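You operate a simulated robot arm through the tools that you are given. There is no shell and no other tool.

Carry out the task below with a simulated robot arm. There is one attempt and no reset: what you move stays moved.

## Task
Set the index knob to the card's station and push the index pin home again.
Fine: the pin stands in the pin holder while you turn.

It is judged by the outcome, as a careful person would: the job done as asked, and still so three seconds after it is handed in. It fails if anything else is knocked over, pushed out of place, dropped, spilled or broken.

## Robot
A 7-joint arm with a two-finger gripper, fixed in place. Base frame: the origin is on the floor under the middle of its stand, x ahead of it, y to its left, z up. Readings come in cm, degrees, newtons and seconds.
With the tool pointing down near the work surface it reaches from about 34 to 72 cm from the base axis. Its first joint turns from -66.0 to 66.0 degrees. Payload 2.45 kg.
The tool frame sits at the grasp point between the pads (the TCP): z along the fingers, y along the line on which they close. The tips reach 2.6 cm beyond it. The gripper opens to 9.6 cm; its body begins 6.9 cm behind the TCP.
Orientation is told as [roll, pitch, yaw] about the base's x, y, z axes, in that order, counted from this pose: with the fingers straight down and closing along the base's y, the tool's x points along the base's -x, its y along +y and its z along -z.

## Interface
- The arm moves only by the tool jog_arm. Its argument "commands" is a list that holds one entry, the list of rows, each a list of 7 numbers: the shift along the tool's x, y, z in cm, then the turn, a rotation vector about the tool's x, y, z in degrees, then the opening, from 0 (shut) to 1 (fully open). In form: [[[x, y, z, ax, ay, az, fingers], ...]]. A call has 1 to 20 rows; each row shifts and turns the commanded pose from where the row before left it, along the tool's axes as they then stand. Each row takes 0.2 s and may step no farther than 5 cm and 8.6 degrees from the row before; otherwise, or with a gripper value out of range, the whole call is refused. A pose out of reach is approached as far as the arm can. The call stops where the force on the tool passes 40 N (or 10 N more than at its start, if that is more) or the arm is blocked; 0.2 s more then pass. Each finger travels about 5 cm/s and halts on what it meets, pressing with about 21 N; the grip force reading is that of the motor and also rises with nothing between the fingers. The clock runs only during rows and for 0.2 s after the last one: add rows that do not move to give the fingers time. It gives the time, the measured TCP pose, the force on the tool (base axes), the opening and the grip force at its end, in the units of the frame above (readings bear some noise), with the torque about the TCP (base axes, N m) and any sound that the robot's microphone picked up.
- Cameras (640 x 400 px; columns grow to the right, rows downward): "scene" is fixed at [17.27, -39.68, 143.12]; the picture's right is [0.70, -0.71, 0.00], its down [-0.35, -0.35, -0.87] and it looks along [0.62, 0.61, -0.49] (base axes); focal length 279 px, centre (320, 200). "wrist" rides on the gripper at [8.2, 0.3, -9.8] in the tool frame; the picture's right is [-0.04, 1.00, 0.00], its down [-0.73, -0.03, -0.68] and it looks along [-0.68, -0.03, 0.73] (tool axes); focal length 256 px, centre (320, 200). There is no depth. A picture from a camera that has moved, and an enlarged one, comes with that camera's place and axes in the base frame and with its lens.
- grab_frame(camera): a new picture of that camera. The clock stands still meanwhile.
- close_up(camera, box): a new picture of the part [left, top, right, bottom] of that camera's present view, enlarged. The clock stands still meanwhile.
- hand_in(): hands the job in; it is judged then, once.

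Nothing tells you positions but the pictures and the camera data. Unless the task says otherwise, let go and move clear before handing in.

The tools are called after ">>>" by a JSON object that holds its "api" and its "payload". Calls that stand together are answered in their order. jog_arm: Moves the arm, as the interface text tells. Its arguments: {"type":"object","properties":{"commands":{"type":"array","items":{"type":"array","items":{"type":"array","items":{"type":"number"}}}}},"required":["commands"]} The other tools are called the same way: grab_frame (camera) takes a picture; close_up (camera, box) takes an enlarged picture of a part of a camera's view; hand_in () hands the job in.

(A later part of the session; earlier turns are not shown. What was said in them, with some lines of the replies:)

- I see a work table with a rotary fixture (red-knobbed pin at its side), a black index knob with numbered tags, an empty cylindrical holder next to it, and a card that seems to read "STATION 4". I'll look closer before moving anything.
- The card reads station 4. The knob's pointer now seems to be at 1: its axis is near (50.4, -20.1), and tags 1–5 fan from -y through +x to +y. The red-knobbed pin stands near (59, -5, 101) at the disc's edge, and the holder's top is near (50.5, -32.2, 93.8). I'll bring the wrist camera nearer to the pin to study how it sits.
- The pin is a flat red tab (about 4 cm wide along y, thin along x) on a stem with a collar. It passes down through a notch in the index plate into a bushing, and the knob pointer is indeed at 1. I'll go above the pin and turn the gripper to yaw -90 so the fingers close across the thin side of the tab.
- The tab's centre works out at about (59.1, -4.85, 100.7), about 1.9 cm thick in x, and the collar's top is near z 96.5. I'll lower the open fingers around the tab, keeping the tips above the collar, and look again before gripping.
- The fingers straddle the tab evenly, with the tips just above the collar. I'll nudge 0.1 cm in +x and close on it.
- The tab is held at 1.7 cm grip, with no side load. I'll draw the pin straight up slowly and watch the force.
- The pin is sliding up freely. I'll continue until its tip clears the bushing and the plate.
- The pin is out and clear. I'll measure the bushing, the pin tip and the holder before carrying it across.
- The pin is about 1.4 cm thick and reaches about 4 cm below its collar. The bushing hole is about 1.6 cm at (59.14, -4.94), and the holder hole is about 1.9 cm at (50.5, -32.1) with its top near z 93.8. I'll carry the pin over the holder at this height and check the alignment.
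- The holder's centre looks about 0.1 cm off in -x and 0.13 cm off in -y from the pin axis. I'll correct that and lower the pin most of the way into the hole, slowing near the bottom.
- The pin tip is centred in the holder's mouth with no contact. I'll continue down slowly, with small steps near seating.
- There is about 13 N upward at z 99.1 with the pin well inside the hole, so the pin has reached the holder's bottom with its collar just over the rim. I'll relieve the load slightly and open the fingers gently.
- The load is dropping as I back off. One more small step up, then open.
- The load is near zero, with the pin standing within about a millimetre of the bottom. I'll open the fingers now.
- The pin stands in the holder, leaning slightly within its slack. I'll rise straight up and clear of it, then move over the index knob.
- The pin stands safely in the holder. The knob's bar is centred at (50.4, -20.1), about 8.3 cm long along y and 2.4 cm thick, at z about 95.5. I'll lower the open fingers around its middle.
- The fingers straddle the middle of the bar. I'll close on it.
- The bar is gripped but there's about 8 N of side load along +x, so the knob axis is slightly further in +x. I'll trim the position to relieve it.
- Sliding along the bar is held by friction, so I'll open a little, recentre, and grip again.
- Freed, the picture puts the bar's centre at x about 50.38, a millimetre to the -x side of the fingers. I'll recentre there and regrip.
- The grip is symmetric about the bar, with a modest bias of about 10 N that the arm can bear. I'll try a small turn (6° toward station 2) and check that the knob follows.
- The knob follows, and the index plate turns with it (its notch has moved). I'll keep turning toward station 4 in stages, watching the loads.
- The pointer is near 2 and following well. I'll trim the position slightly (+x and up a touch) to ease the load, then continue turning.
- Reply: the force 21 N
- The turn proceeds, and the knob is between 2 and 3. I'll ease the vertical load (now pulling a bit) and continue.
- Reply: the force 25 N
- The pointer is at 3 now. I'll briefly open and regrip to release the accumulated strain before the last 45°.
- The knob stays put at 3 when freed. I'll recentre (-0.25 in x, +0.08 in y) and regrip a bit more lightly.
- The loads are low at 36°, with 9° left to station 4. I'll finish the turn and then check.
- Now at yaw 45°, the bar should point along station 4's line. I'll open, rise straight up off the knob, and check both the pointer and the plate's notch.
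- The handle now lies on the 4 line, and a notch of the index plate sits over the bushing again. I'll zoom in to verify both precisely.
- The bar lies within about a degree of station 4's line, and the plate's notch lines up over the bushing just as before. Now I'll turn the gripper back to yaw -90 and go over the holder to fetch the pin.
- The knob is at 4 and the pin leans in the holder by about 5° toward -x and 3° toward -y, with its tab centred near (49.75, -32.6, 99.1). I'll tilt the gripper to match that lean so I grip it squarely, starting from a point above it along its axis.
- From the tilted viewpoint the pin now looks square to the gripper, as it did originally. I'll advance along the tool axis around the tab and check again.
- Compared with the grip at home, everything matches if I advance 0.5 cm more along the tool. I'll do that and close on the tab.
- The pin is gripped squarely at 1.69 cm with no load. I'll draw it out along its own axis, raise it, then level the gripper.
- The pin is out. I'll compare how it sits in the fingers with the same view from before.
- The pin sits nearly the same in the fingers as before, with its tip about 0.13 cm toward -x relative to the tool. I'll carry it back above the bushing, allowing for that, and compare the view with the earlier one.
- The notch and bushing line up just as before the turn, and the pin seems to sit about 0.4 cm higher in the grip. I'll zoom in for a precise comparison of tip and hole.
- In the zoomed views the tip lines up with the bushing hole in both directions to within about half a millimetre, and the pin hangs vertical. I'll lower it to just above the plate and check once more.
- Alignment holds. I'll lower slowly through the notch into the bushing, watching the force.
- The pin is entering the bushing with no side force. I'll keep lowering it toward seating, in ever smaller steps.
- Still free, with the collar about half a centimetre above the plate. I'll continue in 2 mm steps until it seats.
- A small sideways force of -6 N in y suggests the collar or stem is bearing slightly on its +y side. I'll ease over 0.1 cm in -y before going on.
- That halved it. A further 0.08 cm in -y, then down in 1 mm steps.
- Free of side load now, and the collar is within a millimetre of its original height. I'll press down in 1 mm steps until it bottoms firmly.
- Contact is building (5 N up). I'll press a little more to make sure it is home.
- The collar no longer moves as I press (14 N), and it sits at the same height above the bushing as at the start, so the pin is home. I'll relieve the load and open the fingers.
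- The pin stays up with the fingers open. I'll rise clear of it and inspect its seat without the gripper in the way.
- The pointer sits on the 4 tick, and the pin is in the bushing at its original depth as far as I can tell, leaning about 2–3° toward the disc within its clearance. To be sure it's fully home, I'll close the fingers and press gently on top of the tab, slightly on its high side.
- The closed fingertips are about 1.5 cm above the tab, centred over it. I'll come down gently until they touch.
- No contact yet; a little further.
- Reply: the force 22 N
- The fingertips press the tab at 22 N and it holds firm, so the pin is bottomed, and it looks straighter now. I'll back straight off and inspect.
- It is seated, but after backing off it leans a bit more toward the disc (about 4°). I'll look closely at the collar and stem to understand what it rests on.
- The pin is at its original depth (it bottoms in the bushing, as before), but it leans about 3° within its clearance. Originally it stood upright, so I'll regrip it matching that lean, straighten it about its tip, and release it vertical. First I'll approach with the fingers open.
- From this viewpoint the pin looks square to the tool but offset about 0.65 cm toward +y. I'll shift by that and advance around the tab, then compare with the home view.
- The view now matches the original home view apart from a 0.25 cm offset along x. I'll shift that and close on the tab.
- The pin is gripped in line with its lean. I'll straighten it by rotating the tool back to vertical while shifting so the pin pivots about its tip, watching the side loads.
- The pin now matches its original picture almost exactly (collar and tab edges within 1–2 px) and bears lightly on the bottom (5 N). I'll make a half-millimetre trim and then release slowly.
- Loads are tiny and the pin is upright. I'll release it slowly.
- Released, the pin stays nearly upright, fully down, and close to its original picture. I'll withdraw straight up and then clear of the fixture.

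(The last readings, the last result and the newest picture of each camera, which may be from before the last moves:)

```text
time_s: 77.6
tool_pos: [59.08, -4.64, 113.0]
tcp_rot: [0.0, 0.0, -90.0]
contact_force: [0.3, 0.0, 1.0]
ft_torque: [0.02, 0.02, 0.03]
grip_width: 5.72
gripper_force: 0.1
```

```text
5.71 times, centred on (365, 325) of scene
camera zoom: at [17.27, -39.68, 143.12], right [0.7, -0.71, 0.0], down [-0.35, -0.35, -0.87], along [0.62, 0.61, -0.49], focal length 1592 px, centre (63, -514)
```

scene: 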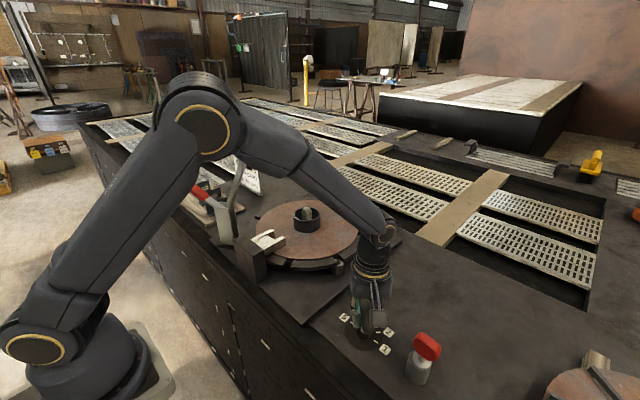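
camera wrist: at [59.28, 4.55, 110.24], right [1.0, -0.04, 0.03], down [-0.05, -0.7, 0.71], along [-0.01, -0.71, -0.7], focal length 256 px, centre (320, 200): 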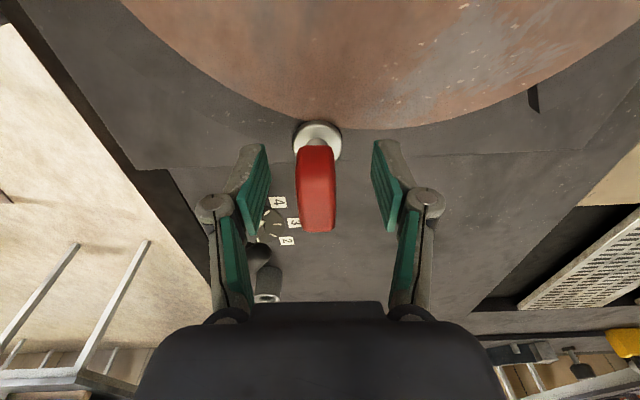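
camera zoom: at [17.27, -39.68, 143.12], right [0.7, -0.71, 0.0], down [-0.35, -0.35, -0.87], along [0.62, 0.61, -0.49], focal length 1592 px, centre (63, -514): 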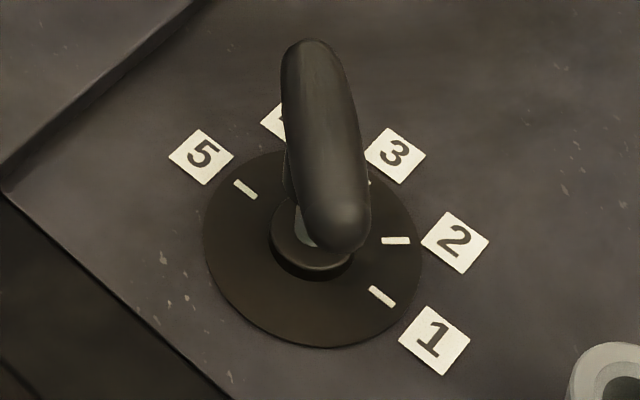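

The pin is fully home, standing nearly upright. I'll raise the arm clear and back, then verify the knob pointer and the whole scene one last time.

>>> {"api": "jog_arm", "payload": {"commands": [[[0, 0, -4, 0, 0, 0, 0.6], [0, -3, -3, 0, 0, 0, 0.6], [0, -3, 0, 0, 0, 0, 0.6], [0, -3, 0, 0, 0, 0, 0.6], [0, 0, 0, 0, 0, 0, 0.6]]]}}

>>> {"api": "grab_frame", "payload": {"camera": "wrist"}}

>>> {"api": "grab_frame", "payload": {"camera": "scene"}}

```text
time_s: 78.8
tool_pos: [50.15, -4.61, 119.96]
tcp_rot: [0.0, 0.0, -90.0]
contact_force: [-0.9, 0.2, -0.5]
ft_torque: [0.03, 0.01, 0.03]
grip_width: 5.73
gripper_force: 0.1
```

```text
taken
camera wrist: at [50.34, 3.6, 129.64], right [1.0, -0.04, 0.0], down [-0.03, -0.73, 0.68], along [-0.03, -0.68, -0.73], focal length 256 px, centre (320, 200)
```

wrist: 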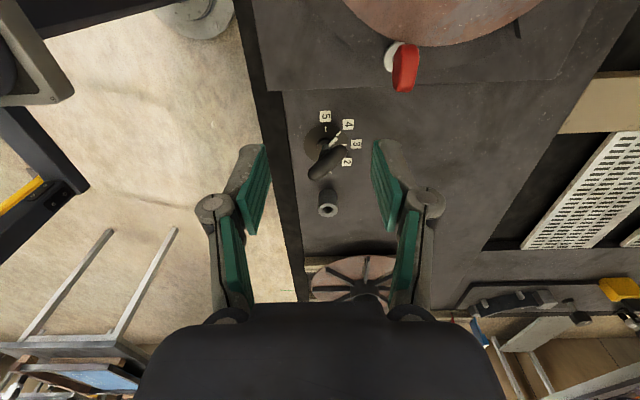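

```text
taken
```

scene: 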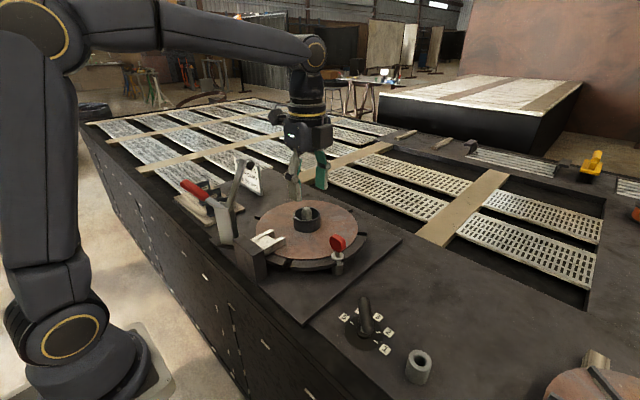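

>>> {"api": "close_up", "payload": {"camera": "wrist", "box": [290, 100, 370, 220]}}

>>> {"api": "close_up", "payload": {"camera": "scene", "box": [230, 180, 410, 300]}}

>>> {"api": "close_up", "payload": {"camera": "scene", "box": [170, 140, 290, 250]}}

```text
3.33 times, centred on (330, 160) of wrist
camera zoom: at [50.34, 3.6, 129.64], right [1.0, -0.04, 0.0], down [-0.03, -0.73, 0.68], along [-0.03, -0.68, -0.73], focal length 853 px, centre (287, 333)
```

zoom: 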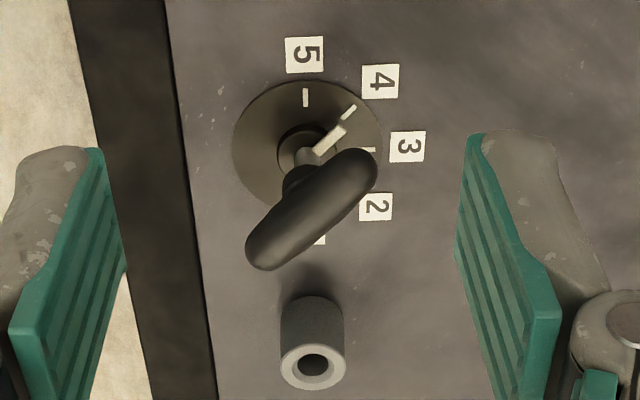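

```text
3.33 times, centred on (320, 240) of scene
camera zoom: at [17.27, -39.68, 143.12], right [0.7, -0.71, 0.0], down [-0.35, -0.35, -0.87], along [0.62, 0.61, -0.49], focal length 929 px, centre (320, 67)
```

zoom: 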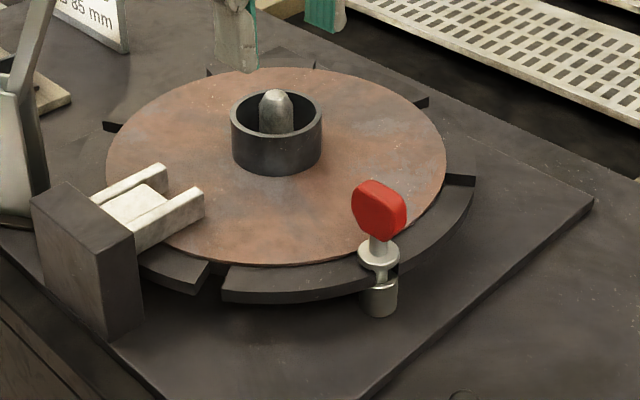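

```text
3.64 times, centred on (230, 195) of scene
camera zoom: at [17.27, -39.68, 143.12], right [0.7, -0.71, 0.0], down [-0.35, -0.35, -0.87], along [0.62, 0.61, -0.49], focal length 1013 px, centre (647, 218)
```

zoom: 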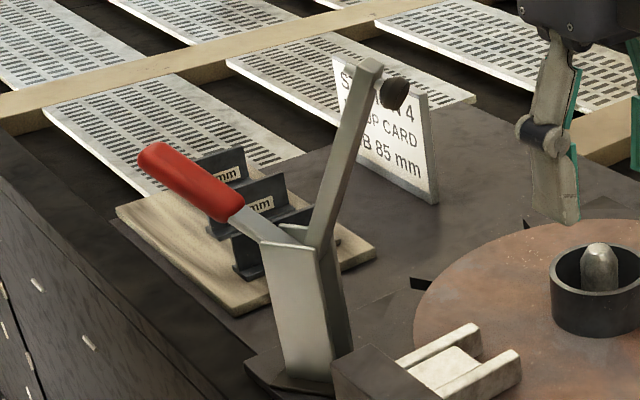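

The pointer sits squarely on the 4 tick, matching the card ("STATION 4"). The pin is home through the plate's notch into its bushing, the holder is empty, and nothing else has moved. The arm is clear, so I'm handing in.

>>> {"api": "hand_in", "payload": {}}

```text
The job is handed in.
```

I turned the index knob from 1 to 4, the card's station, and pushed the index pin home. I've handed the job in; no result has come back.

- **Knob:** the pointer sat on the 4 tick in the last close-up. The index plate turned with the knob, and its notch lined up over the bushing again.
- **Pin:** it stood in the pin holder while I turned the knob. Back in the bushing it went to its original depth, and it held firm when I pressed on top with about 22 N.
- **Lean:** on the first release the pin leaned toward the disc, up to about 4°. I gripped it again, straightened it and let go slowly. It now stands within about 2° of upright, in what looks like normal play in the bushing.
- **Surroundings:** the holder is empty, nothing else looked moved in the last pictures, and the arm is clear of the fixture.
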